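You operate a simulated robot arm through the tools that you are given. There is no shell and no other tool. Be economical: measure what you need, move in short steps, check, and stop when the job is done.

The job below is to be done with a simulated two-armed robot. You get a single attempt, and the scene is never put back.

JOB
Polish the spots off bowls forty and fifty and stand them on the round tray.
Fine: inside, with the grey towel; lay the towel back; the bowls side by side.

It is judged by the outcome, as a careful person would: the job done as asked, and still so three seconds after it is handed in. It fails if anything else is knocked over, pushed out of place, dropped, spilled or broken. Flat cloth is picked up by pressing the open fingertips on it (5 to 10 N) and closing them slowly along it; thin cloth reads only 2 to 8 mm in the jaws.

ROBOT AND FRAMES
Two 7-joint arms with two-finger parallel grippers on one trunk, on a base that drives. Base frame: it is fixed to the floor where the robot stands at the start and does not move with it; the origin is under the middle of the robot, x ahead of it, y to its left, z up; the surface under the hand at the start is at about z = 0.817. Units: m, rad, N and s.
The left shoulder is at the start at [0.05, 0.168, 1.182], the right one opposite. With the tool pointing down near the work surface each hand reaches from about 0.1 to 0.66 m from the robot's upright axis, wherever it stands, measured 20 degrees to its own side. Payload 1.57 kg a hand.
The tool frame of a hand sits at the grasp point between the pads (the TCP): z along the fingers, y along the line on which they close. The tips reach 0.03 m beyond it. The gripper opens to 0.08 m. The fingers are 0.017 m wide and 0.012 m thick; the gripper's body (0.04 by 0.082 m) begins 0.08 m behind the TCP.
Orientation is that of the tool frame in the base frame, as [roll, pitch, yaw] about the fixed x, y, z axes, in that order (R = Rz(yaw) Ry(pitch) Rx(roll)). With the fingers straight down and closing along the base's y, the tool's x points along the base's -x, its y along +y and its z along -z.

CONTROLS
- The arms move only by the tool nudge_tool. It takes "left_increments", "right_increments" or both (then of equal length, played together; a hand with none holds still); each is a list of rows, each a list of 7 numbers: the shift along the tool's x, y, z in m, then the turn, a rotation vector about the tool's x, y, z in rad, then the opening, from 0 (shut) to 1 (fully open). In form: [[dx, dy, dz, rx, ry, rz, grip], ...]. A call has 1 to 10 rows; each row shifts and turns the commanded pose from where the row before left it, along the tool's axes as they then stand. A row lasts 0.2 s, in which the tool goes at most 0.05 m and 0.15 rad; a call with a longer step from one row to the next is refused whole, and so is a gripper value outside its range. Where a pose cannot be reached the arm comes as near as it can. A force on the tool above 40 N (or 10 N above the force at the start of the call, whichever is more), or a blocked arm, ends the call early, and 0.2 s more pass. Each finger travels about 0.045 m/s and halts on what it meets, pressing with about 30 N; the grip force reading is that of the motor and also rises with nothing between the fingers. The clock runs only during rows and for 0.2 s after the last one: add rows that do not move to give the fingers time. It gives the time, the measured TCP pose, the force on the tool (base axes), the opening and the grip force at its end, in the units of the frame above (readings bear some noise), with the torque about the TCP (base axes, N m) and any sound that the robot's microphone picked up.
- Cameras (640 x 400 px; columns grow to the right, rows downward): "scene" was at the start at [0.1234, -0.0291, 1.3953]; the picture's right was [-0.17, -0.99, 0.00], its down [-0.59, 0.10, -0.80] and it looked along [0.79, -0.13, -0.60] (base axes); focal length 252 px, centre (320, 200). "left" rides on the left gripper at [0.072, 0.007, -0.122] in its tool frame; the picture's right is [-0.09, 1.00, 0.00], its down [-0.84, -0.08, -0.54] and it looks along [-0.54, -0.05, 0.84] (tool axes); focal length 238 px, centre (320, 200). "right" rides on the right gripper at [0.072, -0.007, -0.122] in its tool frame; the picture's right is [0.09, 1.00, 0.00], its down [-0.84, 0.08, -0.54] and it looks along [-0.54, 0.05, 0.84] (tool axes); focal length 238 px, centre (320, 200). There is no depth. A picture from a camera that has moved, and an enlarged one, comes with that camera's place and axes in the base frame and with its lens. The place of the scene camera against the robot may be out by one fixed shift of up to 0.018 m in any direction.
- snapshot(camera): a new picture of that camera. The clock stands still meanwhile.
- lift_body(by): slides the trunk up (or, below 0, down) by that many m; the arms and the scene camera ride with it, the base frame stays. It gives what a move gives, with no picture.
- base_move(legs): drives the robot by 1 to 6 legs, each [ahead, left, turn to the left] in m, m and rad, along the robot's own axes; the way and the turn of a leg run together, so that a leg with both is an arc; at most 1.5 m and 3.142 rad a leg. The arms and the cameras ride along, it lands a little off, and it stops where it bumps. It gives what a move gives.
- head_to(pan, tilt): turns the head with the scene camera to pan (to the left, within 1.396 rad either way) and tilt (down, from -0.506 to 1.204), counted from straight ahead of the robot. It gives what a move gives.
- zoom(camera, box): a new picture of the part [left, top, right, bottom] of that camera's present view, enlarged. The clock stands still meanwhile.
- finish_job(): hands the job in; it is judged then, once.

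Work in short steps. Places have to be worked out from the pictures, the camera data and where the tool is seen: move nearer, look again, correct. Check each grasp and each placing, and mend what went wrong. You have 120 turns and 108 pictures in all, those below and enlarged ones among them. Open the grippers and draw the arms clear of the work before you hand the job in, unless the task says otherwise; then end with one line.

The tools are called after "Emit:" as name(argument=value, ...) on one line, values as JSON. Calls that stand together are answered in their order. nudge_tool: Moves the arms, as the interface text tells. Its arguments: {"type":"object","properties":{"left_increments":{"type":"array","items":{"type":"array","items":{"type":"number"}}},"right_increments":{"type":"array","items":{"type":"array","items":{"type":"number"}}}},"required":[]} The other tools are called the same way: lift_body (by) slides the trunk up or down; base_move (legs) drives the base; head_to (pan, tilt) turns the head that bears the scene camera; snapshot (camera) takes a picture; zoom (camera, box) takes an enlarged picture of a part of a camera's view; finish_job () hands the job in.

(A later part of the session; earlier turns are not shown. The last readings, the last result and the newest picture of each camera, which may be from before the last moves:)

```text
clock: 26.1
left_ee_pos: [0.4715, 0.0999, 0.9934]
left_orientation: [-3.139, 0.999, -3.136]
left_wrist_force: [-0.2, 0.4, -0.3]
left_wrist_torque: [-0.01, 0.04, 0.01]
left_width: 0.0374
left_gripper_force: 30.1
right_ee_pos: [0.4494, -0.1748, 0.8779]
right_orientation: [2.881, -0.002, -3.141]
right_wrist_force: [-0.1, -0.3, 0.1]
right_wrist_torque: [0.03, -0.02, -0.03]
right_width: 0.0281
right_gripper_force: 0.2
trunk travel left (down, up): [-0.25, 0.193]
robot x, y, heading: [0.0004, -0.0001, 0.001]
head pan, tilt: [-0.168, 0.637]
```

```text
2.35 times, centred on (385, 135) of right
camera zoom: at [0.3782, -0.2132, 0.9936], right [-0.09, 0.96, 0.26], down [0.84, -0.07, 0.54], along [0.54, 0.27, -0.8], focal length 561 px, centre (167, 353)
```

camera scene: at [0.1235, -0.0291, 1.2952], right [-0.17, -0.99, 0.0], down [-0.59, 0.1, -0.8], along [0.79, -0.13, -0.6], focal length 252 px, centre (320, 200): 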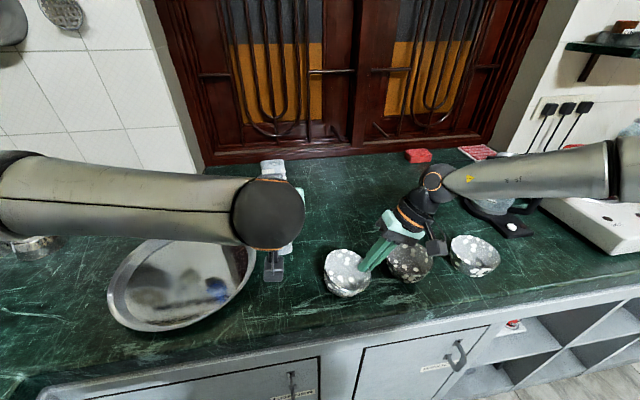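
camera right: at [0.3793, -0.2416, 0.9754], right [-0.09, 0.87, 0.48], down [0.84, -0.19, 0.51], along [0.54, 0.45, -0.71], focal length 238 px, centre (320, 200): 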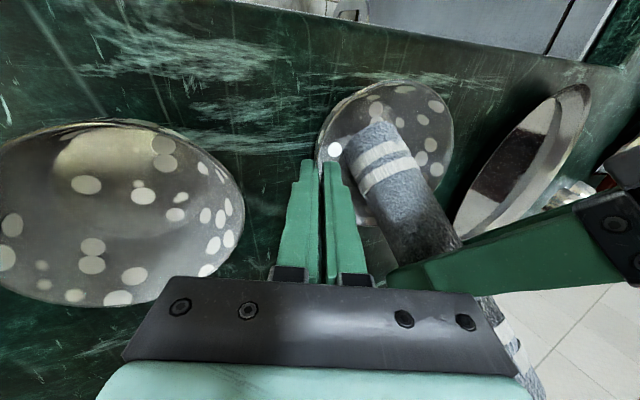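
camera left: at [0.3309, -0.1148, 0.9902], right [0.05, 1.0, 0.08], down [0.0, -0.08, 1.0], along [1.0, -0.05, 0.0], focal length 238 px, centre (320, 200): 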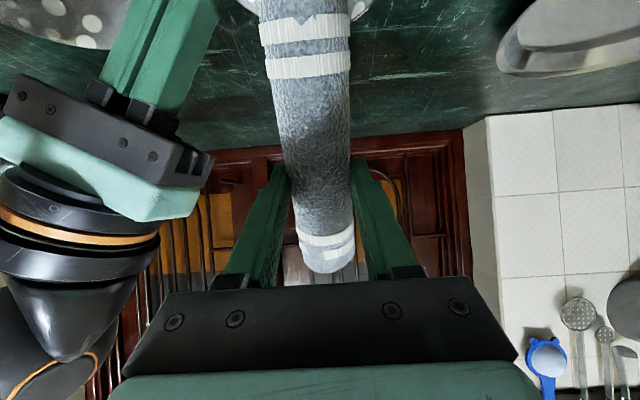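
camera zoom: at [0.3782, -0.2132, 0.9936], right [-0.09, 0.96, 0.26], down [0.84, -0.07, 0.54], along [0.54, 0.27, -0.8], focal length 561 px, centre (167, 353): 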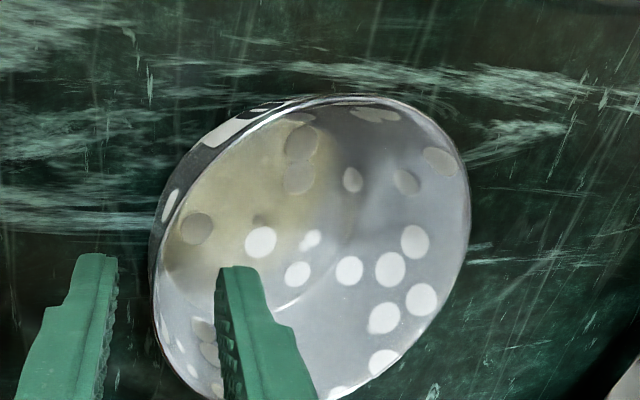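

The bowl now stands level with "50" visible, its centre at about (0.438, −0.128). I recentre the fingers on its right rim, a bit deeper, and close again.

Emit:
nudge_tool(right_increments=[[0.004, -0.0076, 0, 0, 0, 0, 0.35], [0.007, 0, 0.0053, 0, 0, 0, 0.35], [0, 0, 0, 0, 0, 0, 0.2], [0, 0, 0, 0, 0, 0, 0.1], [0, 0, 0, 0, 0, 0, 0], [0, 0, 0, 0, 0, 0, 0]])

Emit:
zoom(camera="scene", box=[300, 220, 440, 310])

Emit:
zoom(camera="right", box=[270, 50, 500, 220])

```text
clock: 27.5
left_ee_pos: [0.4725, 0.0998, 0.9947]
left_orientation: [-3.14, 1.0, -3.138]
left_wrist_force: [0.4, 0.0, 0.0]
left_wrist_torque: [0.03, 0.03, -0.01]
left_width: 0.0374
left_gripper_force: 29.8
right_ee_pos: [0.4383, -0.1817, 0.8717]
right_orientation: [2.881, -0.002, 3.141]
right_wrist_force: [-0.2, 0.1, -0.4]
right_wrist_torque: [-0.06, 0.03, 0.01]
right_width: 0.0022
right_gripper_force: 24.2
trunk travel left (down, up): [-0.25, 0.193]
robot x, y, heading: [0.0003, 0.0002, -0.0]
head pan, tilt: [-0.168, 0.637]
```

```text
4.44 times, centred on (370, 265) of scene
camera zoom: at [0.1234, -0.0291, 1.2953], right [-0.17, -0.99, 0.0], down [-0.59, 0.1, -0.8], along [0.79, -0.13, -0.6], focal length 1118 px, centre (98, -89)
```

zoom: 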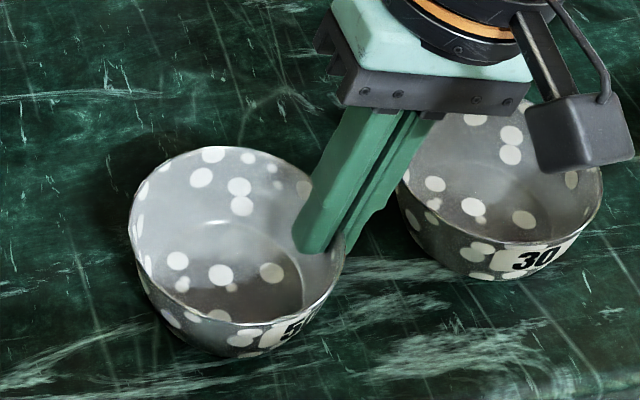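

```text
2.35 times, centred on (385, 135) of right
camera zoom: at [0.3677, -0.2194, 0.9875], right [-0.09, 0.96, 0.26], down [0.84, -0.07, 0.54], along [0.54, 0.27, -0.8], focal length 561 px, centre (167, 353)
```

zoom: 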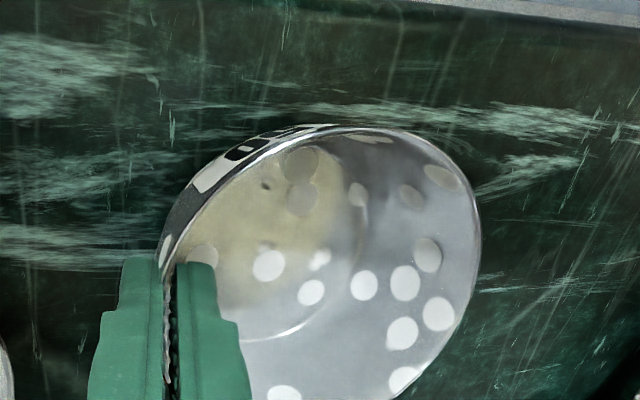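

The bowl is level and held, so its centre is about (0.438, −0.1285). I stand the towel more upright, with the top leaning slightly left to clear the right hand, and bring it over the bowl.

Emit:
nudge_tool(left_increments=[[0, 0, 0, 0, -0.117, 0, 0], [0, 0, 0, 0, -0.117, 0, 0], [0, 0, 0, 0, -0.116, 0, 0], [0.0088, -0.0338, -0.0049, 0, 0, -0.1, 0], [0.0088, -0.0338, -0.0049, 0, 0, -0.1, 0], [0.0088, -0.0338, -0.0049, 0, 0, 0, 0], [0.0088, -0.0338, -0.0049, 0, 0, 0, 0], [0.0088, -0.0338, -0.0049, 0, 0, 0, 0], [0.0088, -0.0338, -0.0049, 0, 0, 0, 0], [0, 0, 0, 0, 0, 0, 0]])

Emit:
snapshot(camera="right")

```text
clock: 29.7
left_ee_pos: [0.4401, -0.1095, 0.9797]
left_orientation: [-2.415, 1.272, -2.39]
left_wrist_force: [1.2, 0.0, -0.1]
left_wrist_torque: [0.02, -0.01, -0.01]
left_width: 0.0372
left_gripper_force: 30.2
right_ee_pos: [0.4392, -0.182, 0.8718]
right_orientation: [2.881, -0.003, 3.141]
right_wrist_force: [0.4, 0.4, -0.1]
right_wrist_torque: [0.04, 0.04, 0.0]
right_width: 0.0018
right_gripper_force: 23.6
trunk travel left (down, up): [-0.25, 0.193]
robot x, y, heading: [-0.001, 0.0006, -0.004]
head pan, tilt: [-0.168, 0.637]
```

```text
70 pictures are left
camera right: at [0.3677, -0.2193, 0.9875], right [-0.09, 0.96, 0.26], down [0.84, -0.07, 0.54], along [0.54, 0.27, -0.8], focal length 238 px, centre (320, 200)
```

right: 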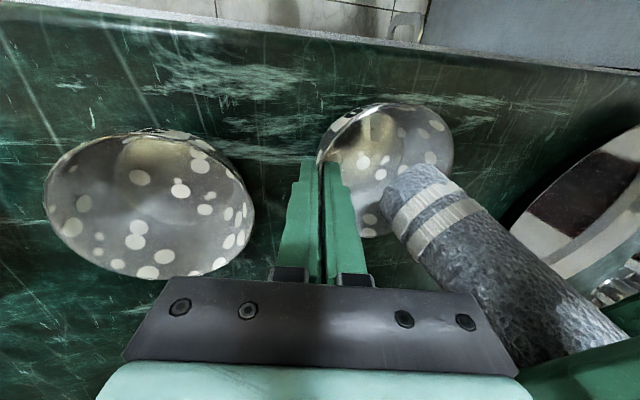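

The towel end is over the left half of the bowl. I descend slowly to contact.

Emit:
nudge_tool(left_increments=[[0.0191, 0.0039, 0.0044, 0, 0, 0, 0], [0.0191, 0.0039, 0.0044, 0, 0, 0, 0], [0.005, 0.001, 0.001, 0, 0, 0, 0], [0.004, 0.001, 0.001, 0, 0, 0, 0], [0, 0, 0, 0, 0, 0, 0]])

```text
clock: 30.9
left_ee_pos: [0.4409, -0.1071, 0.9291]
left_orientation: [-2.414, 1.273, -2.389]
left_wrist_force: [0.2, 0.6, -1.7]
left_wrist_torque: [-0.01, -0.01, 0.02]
left_width: 0.0374
left_gripper_force: 29.8
right_ee_pos: [0.439, -0.1812, 0.8714]
right_orientation: [2.879, 0.0, -3.142]
right_wrist_force: [-0.8, 0.3, 0.5]
right_wrist_torque: [-0.04, 0.02, -0.02]
right_width: 0.002
right_gripper_force: 22.9
trunk travel left (down, up): [-0.25, 0.193]
robot x, y, heading: [-0.0027, -0.002, 0.0]
head pan, tilt: [-0.168, 0.637]
```

There is no contact yet. I go down another few millimetres in small steps.

Emit:
nudge_tool(left_increments=[[0.003, 0.0006, 0.0007, 0, 0, 0, 0], [0.003, 0.0006, 0.0007, 0, 0, 0, 0], [0.002, 0.0004, 0.0005, 0, 0, 0, 0]])

```text
clock: 31.7
left_ee_pos: [0.4396, -0.1068, 0.9259]
left_orientation: [-2.381, 1.277, -2.359]
left_wrist_force: [-0.9, -2.2, 22.0]
left_wrist_torque: [-0.53, -0.11, -0.03]
left_width: 0.0376
left_gripper_force: 29.8
right_ee_pos: [0.4386, -0.1809, 0.8707]
right_orientation: [2.88, -0.003, -3.141]
right_wrist_force: [4.8, 3.6, -5.8]
right_wrist_torque: [-0.35, 0.49, -0.17]
right_width: 0.0021
right_gripper_force: 23.2
trunk travel left (down, up): [-0.25, 0.193]
robot x, y, heading: [0.0, -0.0043, 0.0]
head pan, tilt: [-0.168, 0.637]
```

Contact gives 22 N. I ease off 3 mm and rub a full circle.

Emit:
nudge_tool(left_increments=[[-0.0055, -0.0011, 0.011, 0, 0, 0, 0], [-0.001, 0.0085, -0.0034, 0, 0, 0, 0], [0.0011, 0.0038, -0.0083, 0, 0, 0, 0], [0.0025, -0.003, -0.0083, 0, 0, 0, 0], [0.0025, -0.0082, -0.0034, 0, 0, 0, 0], [0.001, -0.0085, 0.0034, 0, 0, 0, 0], [-0.0011, -0.0038, 0.0083, 0, 0, 0, 0], [-0.0025, 0.003, 0.0083, 0, 0, 0, 0], [-0.0025, 0.0082, 0.0034, 0, 0, 0, 0]])

Emit:
zoom(camera="right", box=[310, 80, 470, 190])

```text
clock: 33.7
left_ee_pos: [0.4517, -0.1081, 0.9247]
left_orientation: [-2.411, 1.272, -2.389]
left_wrist_force: [-1.6, -3.0, 8.1]
left_wrist_torque: [-0.38, 0.17, -0.01]
left_width: 0.0375
left_gripper_force: 30.3
right_ee_pos: [0.4398, -0.1811, 0.8714]
right_orientation: [2.878, 0.001, 3.141]
right_wrist_force: [4.1, 2.6, -3.8]
right_wrist_torque: [-0.3, 0.02, -0.05]
right_width: 0.0021
right_gripper_force: 23.7
trunk travel left (down, up): [-0.25, 0.193]
robot x, y, heading: [-0.0006, 0.0002, 0.001]
head pan, tilt: [-0.168, 0.637]
```

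```text
3.64 times, centred on (390, 135) of right
camera zoom: at [0.3679, -0.219, 0.9875], right [-0.09, 0.96, 0.26], down [0.84, -0.07, 0.54], along [0.54, 0.27, -0.8], focal length 867 px, centre (66, 436)
```

zoom: 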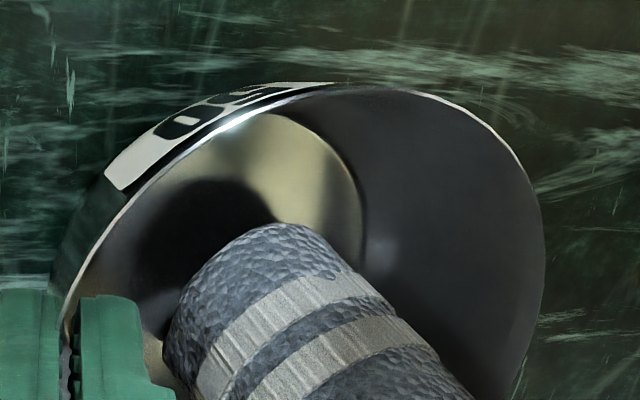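

All the white dots inside are gone, so those were the spots. I lift the towel out and inspect the whole inside.

Emit:
nudge_tool(left_increments=[[0.0026, 0.0005, -0.0117, 0, 0, 0, 0], [-0.0287, -0.0058, -0.0066, 0, 0, 0, 0], [-0.0287, -0.0058, -0.0066, 0, 0, 0, 0], [-0.008, 0.04, 0, 0, 0, 0, 0], [-0.008, 0.04, 0, 0, 0, 0, 0], [-0.008, 0.04, 0, 0, 0, 0, 0], [0, 0.04, 0, 0, 0, 0, 0], [0, 0.03, 0, 0, 0, 0, 0]])

Emit:
zoom(camera="right", box=[280, 60, 480, 250])

Emit:
zoom(camera="scene", box=[290, 210, 490, 310])

```text
clock: 35.5
left_ee_pos: [0.4356, 0.0821, 0.9709]
left_orientation: [-2.412, 1.272, -2.388]
left_wrist_force: [0.5, -0.1, -0.8]
left_wrist_torque: [0.01, 0.02, -0.01]
left_width: 0.0375
left_gripper_force: 29.7
right_ee_pos: [0.4392, -0.1799, 0.8704]
right_orientation: [2.879, -0.002, 3.14]
right_wrist_force: [-0.6, 0.8, 0.1]
right_wrist_torque: [0.04, 0.03, -0.02]
right_width: 0.002
right_gripper_force: 23.9
trunk travel left (down, up): [-0.25, 0.193]
robot x, y, heading: [-0.0012, -0.0014, 0.005]
head pan, tilt: [-0.168, 0.637]
```

```text
2.11 times, centred on (380, 155) of right
camera zoom: at [0.3677, -0.2191, 0.9876], right [-0.09, 0.96, 0.26], down [0.84, -0.07, 0.54], along [0.54, 0.27, -0.8], focal length 502 px, centre (194, 295)
```

zoom: 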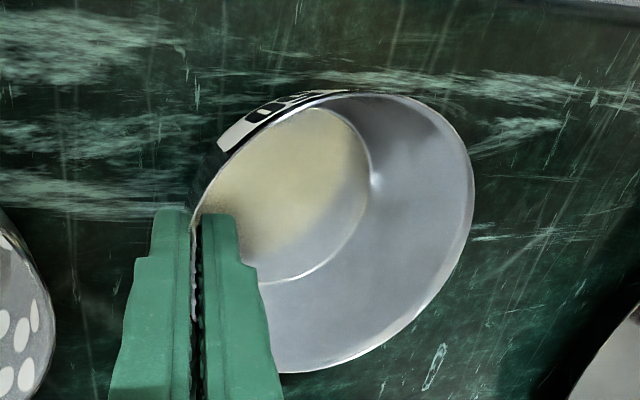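

```text
3.20 times, centred on (390, 260) of scene
camera zoom: at [0.1235, -0.0288, 1.2952], right [-0.17, -0.99, 0.0], down [-0.59, 0.1, -0.8], along [0.79, -0.13, -0.6], focal length 805 px, centre (96, 8)
```

zoom: 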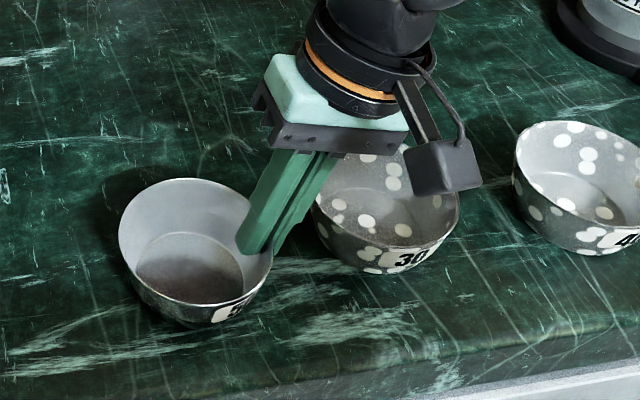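

Bowl 50 is spotless. I park it further back at about (0.60, −0.13) so bowl 40 can be polished in the same place with the same arm poses. First I lift it.

Emit:
nudge_tool(right_increments=[[0, 0.0051, -0.0193, 0, 0, 0, 0], [0, 0.0077, -0.029, 0, 0, 0, 0], [-0.03, 0, 0, 0, 0, 0, 0], [-0.035, 0, 0, 0, 0, 0, 0], [-0.035, 0, 0, 0, 0, 0, 0], [-0.035, 0, 0, 0, 0, 0, 0], [-0.025, 0, 0, 0, 0, 0, 0], [0, 0, 0, 0, 0, 0, 0]])

Emit:
zoom(camera="scene", box=[260, 160, 500, 310])

```text
clock: 37.3
left_ee_pos: [0.4347, 0.0838, 0.9705]
left_orientation: [-2.413, 1.274, -2.393]
left_wrist_force: [0.8, -0.1, -1.0]
left_wrist_torque: [0.02, 0.02, 0.02]
left_width: 0.0376
left_gripper_force: 30.0
right_ee_pos: [0.5463, -0.209, 0.9299]
right_orientation: [2.878, 0.003, 3.141]
right_wrist_force: [-0.3, -0.2, -0.3]
right_wrist_torque: [-0.03, -0.07, 0.04]
right_width: 0.0022
right_gripper_force: 23.9
right hand out of reach, approached as far as the arm can: row 5, 6, 7
trunk travel left (down, up): [-0.25, 0.193]
robot x, y, heading: [0.0003, -0.0, -0.003]
head pan, tilt: [-0.168, 0.637]
```

```text
2.67 times, centred on (380, 235) of scene
camera zoom: at [0.1236, -0.0291, 1.2952], right [-0.17, -0.99, 0.0], down [-0.59, 0.1, -0.8], along [0.79, -0.13, -0.6], focal length 671 px, centre (160, 107)
```

zoom: 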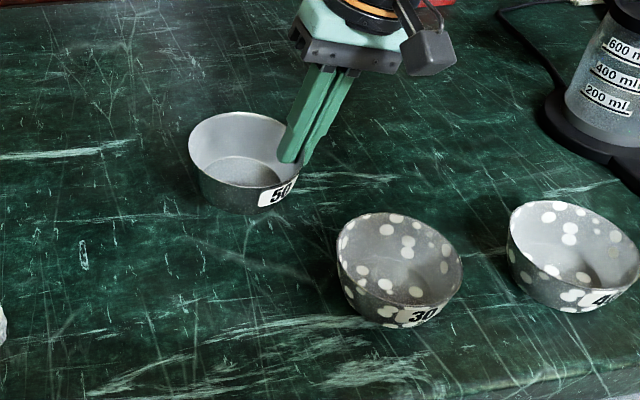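

The arm's limit is at about x 0.546, and that spot is free enough for parking. I lower the bowl there.

Emit:
nudge_tool(right_increments=[[0, -0.0051, 0.0193, 0, 0, 0, 0], [0, -0.0051, 0.0193, 0, 0, 0, 0], [0, -0.0031, 0.0116, 0, 0, 0, 0], [0, -0.0008, 0.003, 0, 0, 0, 0], [0, 0, 0, 0, 0, 0, 0]])

```text
clock: 38.5
left_ee_pos: [0.4347, 0.0835, 0.9696]
left_orientation: [-2.414, 1.274, -2.391]
left_wrist_force: [0.1, 0.8, -0.6]
left_wrist_torque: [0.0, 0.0, 0.02]
left_width: 0.0374
left_gripper_force: 29.7
right_ee_pos: [0.5361, -0.2143, 0.8771]
right_orientation: [2.878, 0.001, -3.141]
right_wrist_force: [0.1, 0.2, -1.3]
right_wrist_torque: [-0.04, -0.02, 0.0]
right_width: 0.0017
right_gripper_force: 23.4
right hand out of reach, approached as far as the arm can: row 1, 2, 3
trunk travel left (down, up): [-0.25, 0.193]
robot x, y, heading: [0.0004, 0.0019, 0.001]
head pan, tilt: [-0.168, 0.637]
```

It is about 6 mm above its set-down height. I finish lowering, then open.

Emit:
nudge_tool(right_increments=[[0.004, -0.0008, 0.003, 0, 0, 0, 0], [0, -0.0008, 0.003, 0, 0, 0, 0], [0, 0, 0, 0, 0, 0, 0]])

```text
clock: 39.3
left_ee_pos: [0.4348, 0.0836, 0.9706]
left_orientation: [-2.415, 1.274, -2.389]
left_wrist_force: [-0.6, 0.0, -0.7]
left_wrist_torque: [0.0, 0.01, 0.02]
left_width: 0.0374
left_gripper_force: 30.4
right_ee_pos: [0.5319, -0.2143, 0.8723]
right_orientation: [2.88, 0.0, 3.141]
right_wrist_force: [-0.3, -0.7, -0.5]
right_wrist_torque: [-0.03, 0.01, 0.01]
right_width: 0.0017
right_gripper_force: 23.9
trunk travel left (down, up): [-0.25, 0.193]
robot x, y, heading: [-0.0013, -0.0003, -0.0]
head pan, tilt: [-0.168, 0.637]
```

I go down 2 mm more, then open slowly and withdraw along the tool axis.

Emit:
nudge_tool(right_increments=[[0, -0.0005, 0.002, 0, 0, 0, 0], [0, 0, 0, 0, 0, 0, 0.1], [0, 0, 0, 0, 0, 0, 0.2], [0, 0, 0, 0, 0, 0, 0.3], [0, 0, 0, 0, 0, 0, 0.3], [0, 0, -0.02, 0, 0, 0, 0.3], [0, 0, -0.03, 0, 0, 0, 0.3], [0, 0, -0.04, 0, 0, 0, 0.3], [0, 0, -0.02, 0, 0, 0, 0.3]])

Emit:
snapshot(camera="scene")

```text
clock: 41.3
left_ee_pos: [0.4351, 0.0824, 0.9702]
left_orientation: [-2.414, 1.274, -2.389]
left_wrist_force: [-0.7, -0.1, 0.0]
left_wrist_torque: [-0.01, 0.0, -0.02]
left_width: 0.0373
left_gripper_force: 29.7
right_ee_pos: [0.5306, -0.2409, 0.9777]
right_orientation: [2.881, 0.0, -3.141]
right_wrist_force: [0.2, 0.2, -0.5]
right_wrist_torque: [0.02, -0.03, 0.0]
right_width: 0.024
right_gripper_force: 0.1
trunk travel left (down, up): [-0.25, 0.193]
robot x, y, heading: [-0.0017, 0.003, 0.005]
head pan, tilt: [-0.168, 0.637]
```

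```text
65 pictures are left
camera scene: at [0.1234, -0.029, 1.2952], right [-0.17, -0.99, 0.0], down [-0.59, 0.1, -0.8], along [0.79, -0.13, -0.6], focal length 252 px, centre (320, 200)
```

scene: 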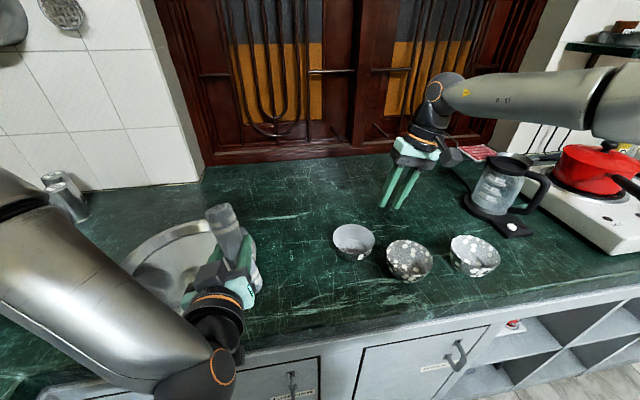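

Bowl 50 stands parked. I move the right hand toward bowl 40 at about (0.450, −0.438), keeping high, and check the clearance to the coffee maker partway.

Emit:
nudge_tool(right_increments=[[0.018, -0.03, -0.015, 0, 0, 0, 0.4], [0.018, -0.033, -0.015, 0, 0, 0, 0.4], [0.018, -0.033, -0.009, 0, 0, 0, 0.4], [0.018, -0.033, -0.009, 0, 0, 0, 0.4], [0.008, -0.033, -0.009, 0, 0, 0, 0.4], [0, -0.033, -0.009, 0, 0, 0, 0.4], [0, 0, 0, 0, 0, 0, 0.4]])

Emit:
snapshot(camera="scene")

Emit:
snapshot(camera="right")

```text
clock: 42.9
left_ee_pos: [0.4346, 0.0834, 0.9703]
left_orientation: [-2.416, 1.275, -2.391]
left_wrist_force: [-0.7, 0.1, -1.1]
left_wrist_torque: [0.03, -0.01, 0.01]
left_width: 0.0374
left_gripper_force: 30.2
right_ee_pos: [0.4484, -0.4448, 0.9925]
right_orientation: [2.881, -0.002, 3.136]
right_wrist_force: [0.5, 0.0, -0.4]
right_wrist_torque: [-0.02, -0.01, 0.0]
right_width: 0.0321
right_gripper_force: 0.1
right hand out of reach, approached as far as the arm can: row 6
trunk travel left (down, up): [-0.25, 0.193]
robot x, y, heading: [0.0019, 0.0005, 0.0]
head pan, tilt: [-0.168, 0.637]
```

```text
64 pictures are left
camera scene: at [0.1236, -0.0294, 1.2952], right [-0.17, -0.99, 0.0], down [-0.59, 0.1, -0.8], along [0.79, -0.13, -0.6], focal length 252 px, centre (320, 200)
```

scene: 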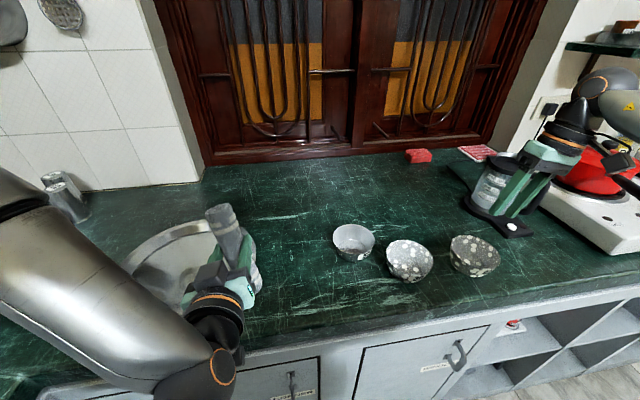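

```text
63 pictures are left
camera right: at [0.3769, -0.4813, 1.1089], right [-0.09, 0.96, 0.26], down [0.84, -0.07, 0.54], along [0.54, 0.26, -0.8], focal length 238 px, centre (320, 200)
```

right: 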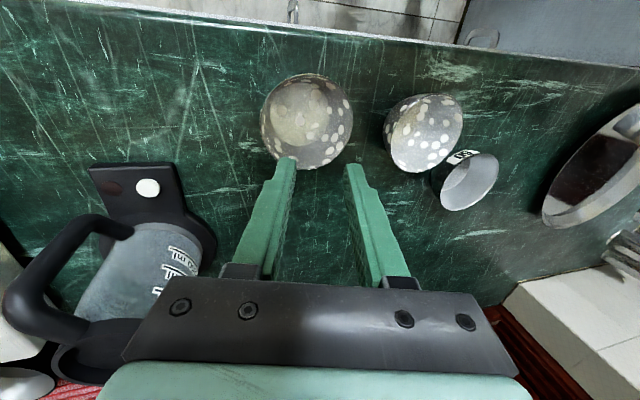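

The right arm cannot reach bowl 40's right rim at this tilt. I grip its left rim instead (centre ≈ (0.4435, −0.4245)) with the mirrored tilt, and regrip later at the wiping place.

Emit:
nudge_tool(right_increments=[[0, 0, 0, 0.13, 0, 0, 0.4], [0, 0, 0, 0.13, 0, 0, 0.4], [0, 0, 0, 0.13, 0, 0, 0.4], [0, 0, 0, 0.13, 0, 0, 0.4], [0.0017, 0.0343, 0.0059, 0, 0, 0, 0.4], [0.0017, 0.0343, 0.0059, 0, 0, 0, 0.4], [0.0017, 0.0343, 0.0059, 0, 0, 0, 0.4], [0, 0, 0, 0, 0, 0, 0.4]])

Emit:
snapshot(camera="right")

```text
clock: 44.7
left_ee_pos: [0.434, 0.083, 0.9708]
left_orientation: [-2.412, 1.275, -2.388]
left_wrist_force: [-0.3, 0.8, -1.2]
left_wrist_torque: [-0.01, 0.0, -0.03]
left_width: 0.0376
left_gripper_force: 30.3
right_ee_pos: [0.4471, -0.3483, 0.9444]
right_orientation: [-2.883, -0.001, -3.141]
right_wrist_force: [-0.6, 0.1, 0.1]
right_wrist_torque: [-0.02, -0.02, 0.02]
right_width: 0.0321
right_gripper_force: 0.2
trunk travel left (down, up): [-0.25, 0.193]
robot x, y, heading: [-0.0001, 0.0017, 0.009]
head pan, tilt: [-0.168, 0.637]
```

```text
62 pictures are left
camera right: at [0.3755, -0.3235, 1.0644], right [-0.09, 0.96, -0.25], down [0.84, 0.21, 0.5], along [0.54, -0.17, -0.83], focal length 238 px, centre (320, 200)
```

right: 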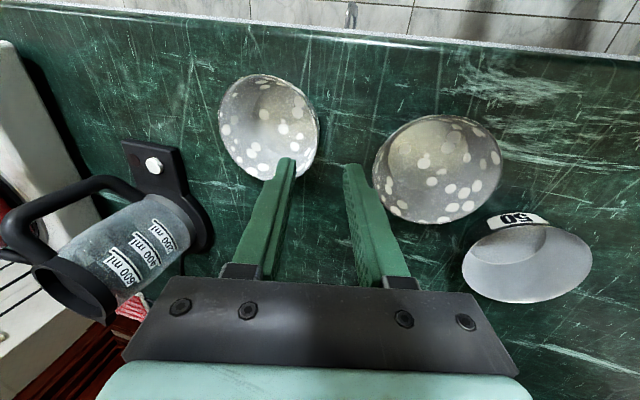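

The predicted rim pixel matches the picture, and there is about 3 cm of clearance to bowl 30. I advance and close on bowl 40's left rim.

Emit:
nudge_tool(right_increments=[[0.0016, -0.0006, 0.025, 0, 0, 0, 0.4], [0.0015, -0.0006, 0.025, 0, 0, 0, 0.4], [0.0015, -0.0006, 0.0252, 0, 0, 0, 0.4], [0, 0, 0, 0, 0, 0, 0.3], [0, 0, 0, 0, 0, 0, 0.15], [0, 0, 0, 0, 0, 0, 0.05], [0, 0, 0, 0, 0, 0, 0], [0, 0, 0, 0, 0, 0, 0]])

Emit:
snapshot(camera="right")

```text
clock: 46.5
left_ee_pos: [0.4343, 0.082, 0.9715]
left_orientation: [-2.412, 1.272, -2.392]
left_wrist_force: [-0.1, -0.2, -1.0]
left_wrist_torque: [-0.01, 0.02, 0.0]
left_width: 0.0373
left_gripper_force: 29.9
right_ee_pos: [0.4421, -0.3674, 0.8718]
right_orientation: [-2.883, -0.001, -3.141]
right_wrist_force: [-0.6, 0.2, -0.9]
right_wrist_torque: [0.05, 0.01, 0.04]
right_width: 0.0021
right_gripper_force: 23.5
trunk travel left (down, up): [-0.25, 0.193]
robot x, y, heading: [-0.0019, 0.0022, -0.003]
head pan, tilt: [-0.168, 0.637]
```

```text
61 pictures are left
camera right: at [0.3694, -0.3422, 0.992], right [-0.09, 0.96, -0.25], down [0.84, 0.21, 0.5], along [0.54, -0.17, -0.83], focal length 238 px, centre (320, 200)
```

right: 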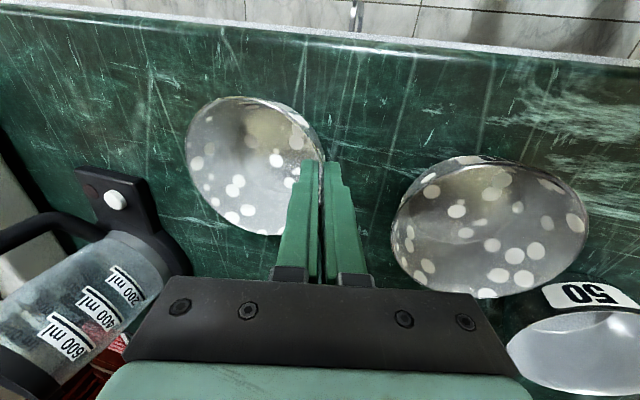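

Bowl 40 is held. I lift it 9 cm and move the towel hand further left out of the way.

Emit:
nudge_tool(right_increments=[[0, -0.0051, -0.0193, 0, 0, 0, 0], [0, -0.0077, -0.029, 0, 0, 0, 0], [0, -0.0103, -0.0386, 0, 0, 0, 0], [0, 0, 0, 0, 0, 0, 0]], left_increments=[[-0.015, 0.03, -0.003, 0, 0, 0, 0], [-0.015, 0.04, -0.003, 0, 0, 0, 0], [-0.008, 0.04, 0, 0, 0, 0, 0], [0, 0, 0, 0, 0, 0, 0]])

Emit:
snapshot(camera="scene")

```text
clock: 47.5
left_ee_pos: [0.4569, 0.1622, 0.9923]
left_orientation: [-2.425, 1.273, -2.392]
left_wrist_force: [0.1, -0.2, -1.1]
left_wrist_torque: [0.03, 0.03, 0.03]
left_width: 0.0373
left_gripper_force: 30.1
left hand out of reach, approached as far as the arm can: row 2, 3
right_ee_pos: [0.44, -0.3685, 0.9617]
right_orientation: [-2.883, -0.002, 3.141]
right_wrist_force: [-0.4, 0.2, -1.0]
right_wrist_torque: [0.06, 0.02, 0.01]
right_width: 0.0019
right_gripper_force: 22.9
trunk travel left (down, up): [-0.25, 0.193]
robot x, y, heading: [0.0009, 0.0004, -0.0]
head pan, tilt: [-0.168, 0.637]
```

```text
60 pictures are left
camera scene: at [0.1235, -0.029, 1.2952], right [-0.17, -0.99, 0.0], down [-0.59, 0.1, -0.8], along [0.79, -0.13, -0.6], focal length 252 px, centre (320, 200)
```

scene: 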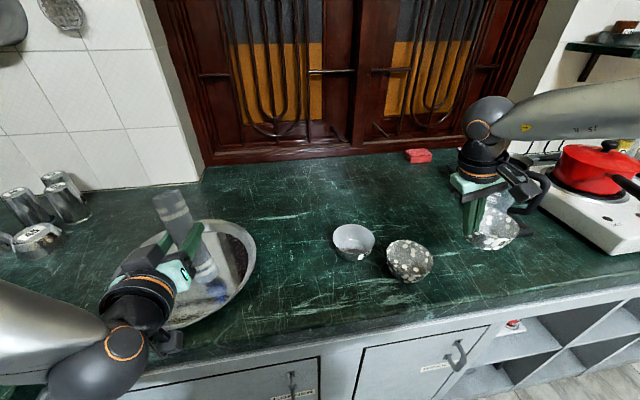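

All is clear. I carry bowl 40 over bowl 30 to the wiping place.

Emit:
nudge_tool(right_increments=[[0.0025, 0.02, -0.0053, 0, 0, 0, 0], [0.0025, 0.04, -0.0106, 0, 0, 0, 0], [0.0025, 0.04, -0.0106, 0, 0, 0, 0], [0.0025, 0.04, -0.0106, 0, 0, 0, 0], [0.0025, 0.04, -0.0106, 0, 0, 0, 0], [0.0025, 0.04, -0.0106, 0, 0, 0, 0], [0.0025, 0.04, -0.0106, 0, 0, 0, 0], [0.0025, 0.04, -0.0106, 0, 0, 0, 0], [0, 0.02, -0.0053, 0, 0, 0, 0], [0, 0, 0, 0, 0, 0, 0]])

Emit:
snapshot(camera="scene")

```text
clock: 49.7
left_ee_pos: [0.4582, 0.1624, 0.9929]
left_orientation: [-2.422, 1.272, -2.394]
left_wrist_force: [-0.3, 0.7, -0.9]
left_wrist_torque: [0.03, -0.01, 0.0]
left_width: 0.0376
left_gripper_force: 30.0
right_ee_pos: [0.3835, -0.1622, 0.9684]
right_orientation: [-2.885, 0.0, 3.142]
right_wrist_force: [0.3, -0.1, -0.7]
right_wrist_torque: [0.0, -0.01, -0.02]
right_width: 0.0018
right_gripper_force: 23.1
right hand out of reach, approached as far as the arm can: row 6, 7, 8, 9
trunk travel left (down, up): [-0.25, 0.193]
robot x, y, heading: [0.0025, 0.0036, -0.0]
head pan, tilt: [-0.168, 0.637]
```

```text
59 pictures are left
camera scene: at [0.1235, -0.0291, 1.2952], right [-0.17, -0.99, 0.0], down [-0.59, 0.1, -0.8], along [0.79, -0.13, -0.6], focal length 252 px, centre (320, 200)
```

scene: 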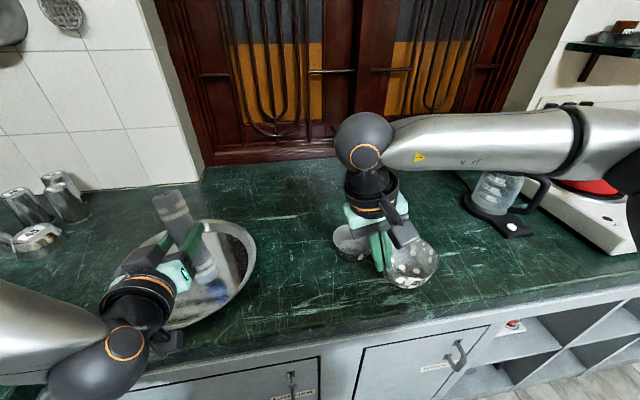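

The arm cannot go further left in this posture. I drive the base 0.16 m left with both arms riding along, all high and clear, so the bowl gets above a free place.

Emit:
base_move(legs=[[0, 0.16, 0]])

Emit:
snapshot(camera="scene")

```text
clock: 51.8
left_ee_pos: [0.4558, 0.3168, 0.9928]
left_orientation: [-2.427, 1.272, -2.395]
left_wrist_force: [-0.2, 0.9, -0.1]
left_wrist_torque: [-0.02, -0.02, -0.02]
left_width: 0.0374
left_gripper_force: 30.6
right_ee_pos: [0.3827, -0.0071, 0.9689]
right_orientation: [-2.886, -0.002, -3.139]
right_wrist_force: [1.0, -0.7, -0.7]
right_wrist_torque: [0.03, 0.0, 0.02]
right_width: 0.0018
right_gripper_force: 23.9
trunk travel left (down, up): [-0.25, 0.193]
robot x, y, heading: [-0.0013, 0.1538, 0.0]
head pan, tilt: [-0.168, 0.637]
stopped in leg 1: the robot was blocked; the commanded pose is now the measured one
```

```text
58 pictures are left
camera scene: at [0.1234, 0.1254, 1.2952], right [-0.16, -0.99, 0.0], down [-0.59, 0.1, -0.8], along [0.79, -0.13, -0.6], focal length 252 px, centre (320, 200)
```

scene: 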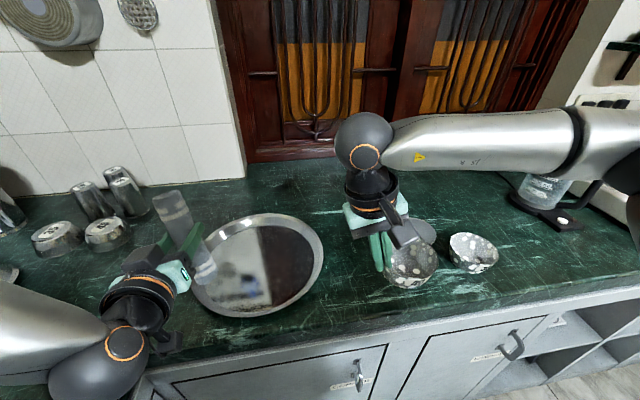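

The drive was blocked 6 mm short. I pan the head left to see what was touched.

Emit:
head_to(pan=0.9, tilt=0.637)

Emit:
snapshot(camera="scene")

```text
clock: 53.1
left_ee_pos: [0.4563, 0.3185, 0.9927]
left_orientation: [-2.426, 1.272, -2.394]
left_wrist_force: [0.7, -0.7, -0.7]
left_wrist_torque: [0.02, 0.0, -0.02]
left_width: 0.0375
left_gripper_force: 29.8
right_ee_pos: [0.3841, -0.0069, 0.968]
right_orientation: [-2.883, 0.001, -3.138]
right_wrist_force: [0.9, 0.2, 0.1]
right_wrist_torque: [0.0, -0.02, 0.02]
right_width: 0.0018
right_gripper_force: 23.3
trunk travel left (down, up): [-0.25, 0.193]
robot x, y, heading: [-0.001, 0.1548, 0.001]
head pan, tilt: [0.901, 0.637]
```

```text
57 pictures are left
camera scene: at [0.0915, 0.2084, 1.2953], right [0.78, -0.62, 0.0], down [-0.37, -0.47, -0.8], along [0.5, 0.63, -0.59], focal length 252 px, centre (320, 200)
```

scene: 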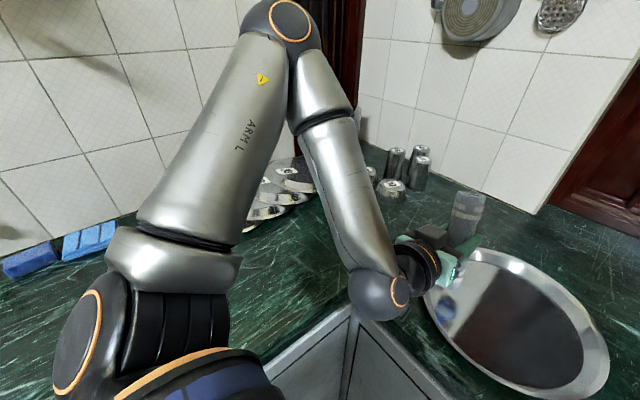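

The left leg of an L-shaped counter blocked the base, and nothing was disturbed. I turn the head back and move the bowl over its place, then lower it.

Emit:
head_to(pan=-0.168, tilt=0.637)

Emit:
nudge_tool(right_increments=[[-0.0185, -0.0145, 0.0039, 0, 0, 0, 0], [-0.0185, -0.0145, 0.0039, 0, 0, 0, 0], [0, 0.0077, 0.029, 0, 0, 0, 0], [0, 0.0077, 0.029, 0, 0, 0, 0], [0, 0.0064, 0.0242, 0, 0, 0, 0], [0, 0, 0, 0, 0, 0, 0]])

Emit:
snapshot(camera="scene")

```text
clock: 54.4
left_ee_pos: [0.4563, 0.3183, 0.9916]
left_orientation: [-2.427, 1.272, -2.395]
left_wrist_force: [0.2, 0.4, -1.2]
left_wrist_torque: [-0.02, 0.02, -0.02]
left_width: 0.0374
left_gripper_force: 29.9
right_ee_pos: [0.384, -0.0056, 0.967]
right_orientation: [-2.885, 0.0, -3.14]
right_wrist_force: [0.1, 0.5, 0.0]
right_wrist_torque: [0.06, 0.04, -0.03]
right_width: 0.0021
right_gripper_force: 24.3
trunk travel left (down, up): [-0.25, 0.193]
robot x, y, heading: [0.0003, 0.152, -0.0]
head pan, tilt: [-0.168, 0.637]
```

```text
clock: 55.8
left_ee_pos: [0.4562, 0.3176, 0.9928]
left_orientation: [-2.427, 1.271, -2.395]
left_wrist_force: [-0.1, 0.2, -0.4]
left_wrist_torque: [-0.03, -0.01, -0.01]
left_width: 0.0374
left_gripper_force: 30.6
right_ee_pos: [0.419, -0.0377, 0.885]
right_orientation: [-2.888, 0.0, -3.14]
right_wrist_force: [0.6, -0.5, -1.4]
right_wrist_torque: [0.03, 0.03, -0.03]
right_width: 0.0018
right_gripper_force: 23.4
trunk travel left (down, up): [-0.25, 0.193]
robot x, y, heading: [-0.0001, 0.155, 0.0]
head pan, tilt: [-0.168, 0.637]
```

```text
56 pictures are left
camera scene: at [0.1235, 0.1257, 1.2953], right [-0.16, -0.99, 0.0], down [-0.59, 0.1, -0.8], along [0.79, -0.13, -0.59], focal length 252 px, centre (320, 200)
```

scene: 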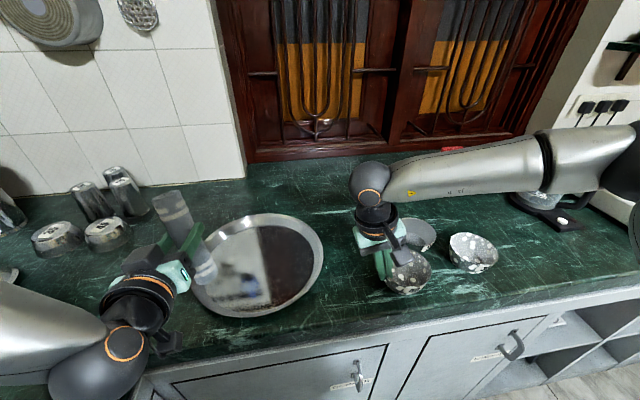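

Space is fine. I lower the last 13 mm in small steps, then open and check the force.

Emit:
nudge_tool(right_increments=[[0, 0.0015, 0.0058, 0, 0, 0, 0], [0, 0.0013, 0.0048, 0, 0, 0, 0], [0, 0.0005, 0.002, 0, 0, 0, 0], [0, 0, 0, 0, 0, 0, 0]])

```text
clock: 56.8
left_ee_pos: [0.4567, 0.3175, 0.9931]
left_orientation: [-2.425, 1.272, -2.394]
left_wrist_force: [0.3, -0.7, -0.8]
left_wrist_torque: [0.01, 0.03, -0.01]
left_width: 0.0376
left_gripper_force: 30.1
right_ee_pos: [0.4173, -0.0422, 0.8729]
right_orientation: [-2.888, -0.001, -3.137]
right_wrist_force: [0.3, 0.3, -1.4]
right_wrist_torque: [0.02, -0.01, -0.02]
right_width: 0.002
right_gripper_force: 23.7
right hand out of reach, approached as far as the arm can: row 1
trunk travel left (down, up): [-0.25, 0.193]
robot x, y, heading: [-0.0016, 0.1537, 0.002]
head pan, tilt: [-0.168, 0.637]
```

It is about a millimetre above the counter. I release bowl 40, withdraw upward, swing the right hand back to its outward tilt, and look.

Emit:
nudge_tool(right_increments=[[0, 0.0003, 0.001, 0, 0, 0, 0.1], [0, 0, 0, 0, 0, 0, 0.2], [0, 0, 0, 0, 0, 0, 0.35], [0, 0, 0, 0, 0, 0, 0.35], [0, 0, -0.03, 0, 0, 0, 0.35], [0, 0, -0.04, 0, 0, 0, 0.35], [0, -0.03, -0.03, -0.13, 0, 0, 0.35], [0, -0.03, 0, -0.13, 0, 0, 0.35], [0, -0.03, 0, -0.13, 0, 0, 0.35], [0, -0.03, 0, -0.13, 0, 0, 0.35]])

Emit:
snapshot(camera="scene")

```text
clock: 59.0
left_ee_pos: [0.4561, 0.3181, 0.9923]
left_orientation: [-2.426, 1.272, -2.395]
left_wrist_force: [0.5, 1.1, -1.5]
left_wrist_torque: [-0.03, 0.0, 0.0]
left_width: 0.0373
left_gripper_force: 30.1
right_ee_pos: [0.4202, -0.1319, 0.9744]
right_orientation: [2.876, 0.001, -3.137]
right_wrist_force: [0.4, 0.6, 0.4]
right_wrist_torque: [0.01, 0.02, -0.03]
right_width: 0.0281
right_gripper_force: 0.0
trunk travel left (down, up): [-0.25, 0.193]
robot x, y, heading: [0.0022, 0.1547, -0.003]
head pan, tilt: [-0.168, 0.637]
```

```text
55 pictures are left
camera scene: at [0.1232, 0.1253, 1.2953], right [-0.16, -0.99, 0.0], down [-0.59, 0.1, -0.8], along [0.79, -0.13, -0.59], focal length 252 px, centre (320, 200)
```

scene: 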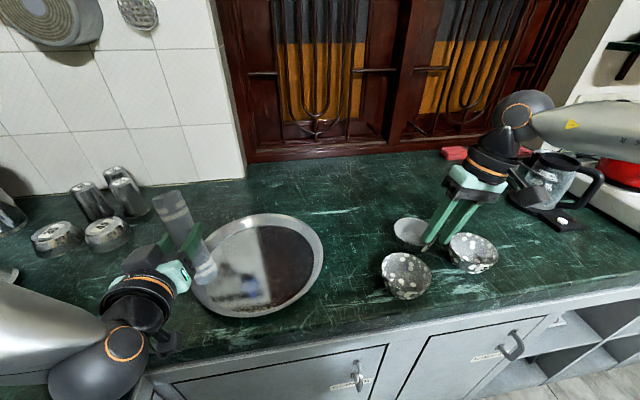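

Bowl 40 stands well. I drive back right 0.11 m so the same proven wiping poses apply.

Emit:
base_move(legs=[[0, -0.11, 0]])

Emit:
snapshot(camera="right")

```text
clock: 60.6
left_ee_pos: [0.4555, 0.2102, 0.9916]
left_orientation: [-2.426, 1.272, -2.395]
left_wrist_force: [-0.2, -0.5, -0.7]
left_wrist_torque: [0.03, 0.04, 0.0]
left_width: 0.0375
left_gripper_force: 29.6
right_ee_pos: [0.4209, -0.2397, 0.974]
right_orientation: [2.879, -0.002, -3.139]
right_wrist_force: [-1.3, 0.2, -0.3]
right_wrist_torque: [0.01, 0.02, 0.0]
right_width: 0.0281
right_gripper_force: 0.2
trunk travel left (down, up): [-0.25, 0.193]
robot x, y, heading: [0.0019, 0.0489, 0.004]
head pan, tilt: [-0.168, 0.637]
```

```text
54 pictures are left
camera right: at [0.3488, -0.277, 1.0908], right [-0.1, 0.96, 0.26], down [0.84, -0.06, 0.54], along [0.54, 0.27, -0.8], focal length 238 px, centre (320, 200)
```

right: 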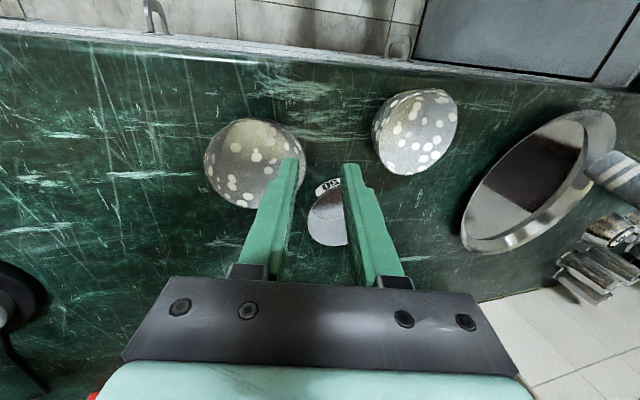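

Bowl 40's centre is at (0.417, −0.093). I move to its right rim and advance with the fingers slightly open.

Emit:
nudge_tool(right_increments=[[0.002, 0.0319, 0.0215, 0, 0, 0, 0.4], [0.002, 0.0319, 0.0215, 0, 0, 0, 0.4], [0, 0, 0.03, 0, 0, 0, 0.4], [0, 0, 0, 0, 0, 0, 0.4]])

Emit:
zoom(camera="right", box=[240, 60, 500, 220])

```text
clock: 61.6
left_ee_pos: [0.4552, 0.2114, 0.9921]
left_orientation: [-2.426, 1.271, -2.393]
left_wrist_force: [-0.4, 0.2, -1.0]
left_wrist_torque: [0.03, 0.01, 0.02]
left_width: 0.0378
left_gripper_force: 29.9
right_ee_pos: [0.417, -0.1556, 0.9196]
right_orientation: [2.877, 0.0, -3.139]
right_wrist_force: [-0.7, 0.6, -0.4]
right_wrist_torque: [0.01, -0.01, -0.03]
right_width: 0.032
right_gripper_force: 0.0
trunk travel left (down, up): [-0.25, 0.193]
robot x, y, heading: [0.0007, 0.0508, 0.008]
head pan, tilt: [-0.168, 0.637]
```

```text
2.46 times, centred on (370, 140) of right
camera zoom: at [0.3447, -0.1946, 1.0354], right [-0.1, 0.96, 0.26], down [0.84, -0.06, 0.54], along [0.54, 0.27, -0.8], focal length 587 px, centre (197, 348)
```

zoom: 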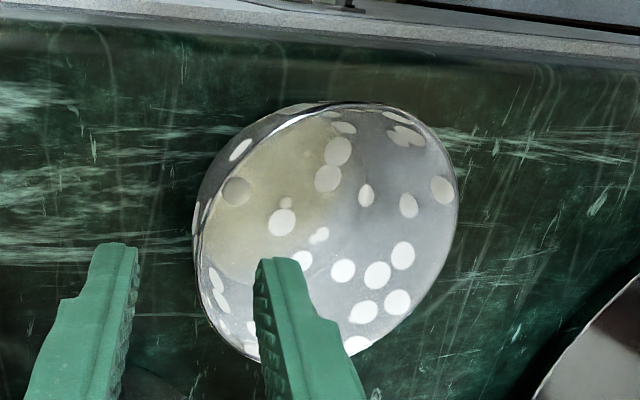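

The centre is confirmed at (0.417, −0.093). I advance 49 mm and close.

Emit:
nudge_tool(right_increments=[[0, -0.0012, 0.0245, 0, 0, 0, 0.4], [0, -0.0013, 0.0244, 0, 0, 0, 0.4], [0, 0, 0, 0, 0, 0, 0.25], [0, 0, 0, 0, 0, 0, 0.15], [0, 0, 0, 0, 0, 0, 0.05], [0, 0, 0, 0, 0, 0, 0], [0, 0, 0, 0, 0, 0, 0]])

Emit:
zoom(camera="right", box=[240, 60, 500, 220])

Emit:
snapshot(camera="scene")

```text
clock: 63.2
left_ee_pos: [0.4574, 0.2114, 0.9919]
left_orientation: [-2.426, 1.273, -2.394]
left_wrist_force: [0.0, 0.2, -0.9]
left_wrist_torque: [-0.01, 0.02, -0.01]
left_width: 0.0375
left_gripper_force: 29.8
right_ee_pos: [0.4162, -0.1469, 0.8746]
right_orientation: [2.879, -0.003, -3.137]
right_wrist_force: [0.0, 0.1, 0.2]
right_wrist_torque: [-0.03, 0.02, -0.01]
right_width: 0.002
right_gripper_force: 23.8
trunk travel left (down, up): [-0.25, 0.193]
robot x, y, heading: [0.0017, 0.0463, 0.005]
head pan, tilt: [-0.168, 0.637]
```

```text
2.46 times, centred on (370, 140) of right
camera zoom: at [0.3437, -0.1852, 0.9905], right [-0.1, 0.96, 0.26], down [0.84, -0.06, 0.54], along [0.54, 0.27, -0.8], focal length 587 px, centre (197, 348)
```

zoom: 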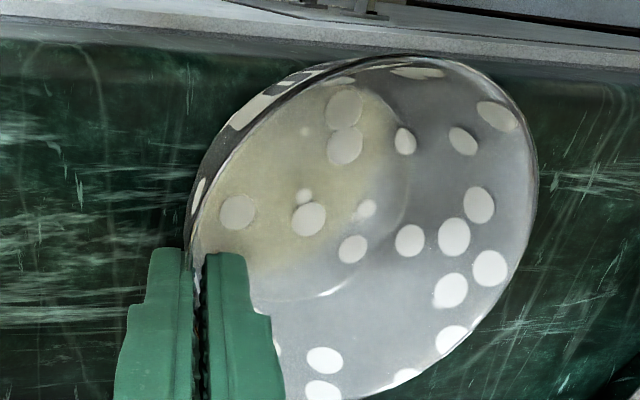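

```text
51 pictures are left
camera scene: at [0.1237, 0.0189, 1.2952], right [-0.16, -0.99, 0.0], down [-0.59, 0.1, -0.8], along [0.79, -0.13, -0.59], focal length 252 px, centre (320, 200)
```

scene: 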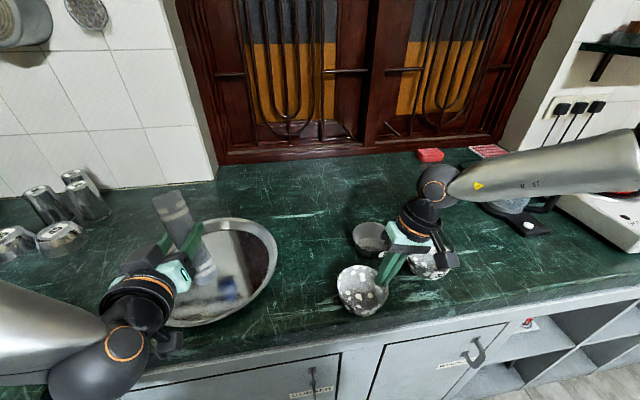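

The grip is good. I bring the towel back over bowl 40 in the earlier pose.

Emit:
nudge_tool(left_increments=[[0.0085, -0.0345, -0.0043, 0, 0, 0, 0], [0.0085, -0.0345, -0.0043, 0, 0, 0, 0], [0.0085, -0.0345, -0.0043, 0, 0, 0, 0], [0.0085, -0.0345, -0.0043, 0, 0, 0, 0], [0.0085, -0.0345, -0.0043, 0, 0, 0, 0], [0.0085, -0.0345, -0.0043, 0, 0, 0, 0], [0.0085, -0.0345, -0.0043, 0, 0, 0, 0], [0.0085, -0.0345, -0.0043, 0, 0, 0, 0], [0, 0, 0, 0, 0, 0, 0]])

Emit:
snapshot(camera="right")

```text
clock: 65.2
left_ee_pos: [0.424, -0.0727, 0.9867]
left_orientation: [-2.426, 1.271, -2.395]
left_wrist_force: [0.8, 0.0, -0.4]
left_wrist_torque: [0.0, 0.02, 0.01]
left_width: 0.0376
left_gripper_force: 30.3
right_ee_pos: [0.4163, -0.1473, 0.8733]
right_orientation: [2.878, 0.001, -3.14]
right_wrist_force: [0.9, 0.1, 0.0]
right_wrist_torque: [-0.04, 0.0, 0.01]
right_width: 0.0019
right_gripper_force: 22.7
trunk travel left (down, up): [-0.25, 0.193]
robot x, y, heading: [0.0053, 0.0449, 0.001]
head pan, tilt: [-0.168, 0.637]
```

```text
50 pictures are left
camera right: at [0.3437, -0.1851, 0.9906], right [-0.1, 0.96, 0.26], down [0.84, -0.06, 0.54], along [0.54, 0.27, -0.8], focal length 238 px, centre (320, 200)
```

right: 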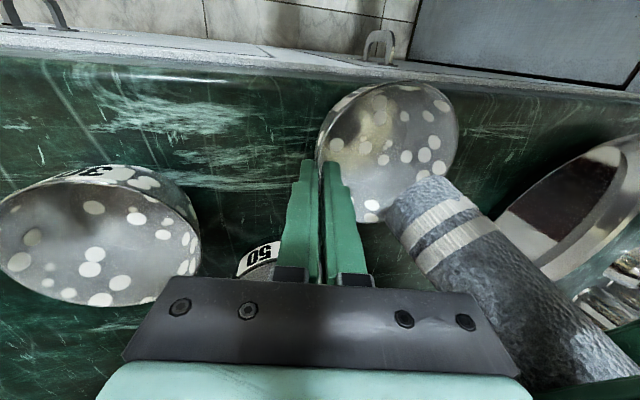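

The pose matches the earlier one. I descend to just above the floor of the bowl, then press in small steps.

Emit:
nudge_tool(left_increments=[[0.0201, 0.0041, 0.0005, 0, 0, 0, 0], [0.0191, 0.0039, 0.0044, 0, 0, 0, 0], [0.0096, 0.0019, 0.0022, 0, 0, 0, 0], [0.0048, 0.001, 0.0011, 0, 0, 0, 0], [0.003, 0.0006, 0.0007, 0, 0, 0, 0], [0.0025, 0.0005, 0.0006, 0, 0, 0, 0]])

```text
clock: 66.6
left_ee_pos: [0.4179, -0.0728, 0.9264]
left_orientation: [-2.424, 1.274, -2.393]
left_wrist_force: [-0.4, -0.3, -0.6]
left_wrist_torque: [-0.01, 0.0, -0.01]
left_width: 0.0374
left_gripper_force: 30.4
right_ee_pos: [0.4152, -0.1476, 0.8746]
right_orientation: [2.878, 0.0, -3.137]
right_wrist_force: [0.4, -0.3, 0.7]
right_wrist_torque: [-0.04, 0.01, 0.01]
right_width: 0.0016
right_gripper_force: 23.4
trunk travel left (down, up): [-0.25, 0.193]
robot x, y, heading: [0.001, 0.0459, 0.009]
head pan, tilt: [-0.168, 0.637]
```

There is no contact yet. I go a little further down.

Emit:
nudge_tool(left_increments=[[0.002, 0.0004, 0.0005, 0, 0, 0, 0], [0.002, 0.0004, 0.0005, 0, 0, 0, 0], [0, 0, 0, 0, 0, 0, 0]])

```text
clock: 67.4
left_ee_pos: [0.419, -0.0726, 0.9242]
left_orientation: [-2.411, 1.273, -2.379]
left_wrist_force: [-1.1, -1.6, 11.4]
left_wrist_torque: [-0.25, 0.01, 0.0]
left_width: 0.0375
left_gripper_force: 29.9
right_ee_pos: [0.4146, -0.1467, 0.8733]
right_orientation: [2.877, -0.001, -3.138]
right_wrist_force: [2.0, 4.3, -3.8]
right_wrist_torque: [-0.27, -0.18, -0.04]
right_width: 0.0022
right_gripper_force: 23.9
trunk travel left (down, up): [-0.25, 0.193]
robot x, y, heading: [-0.0017, 0.0449, 0.005]
head pan, tilt: [-0.168, 0.637]
```

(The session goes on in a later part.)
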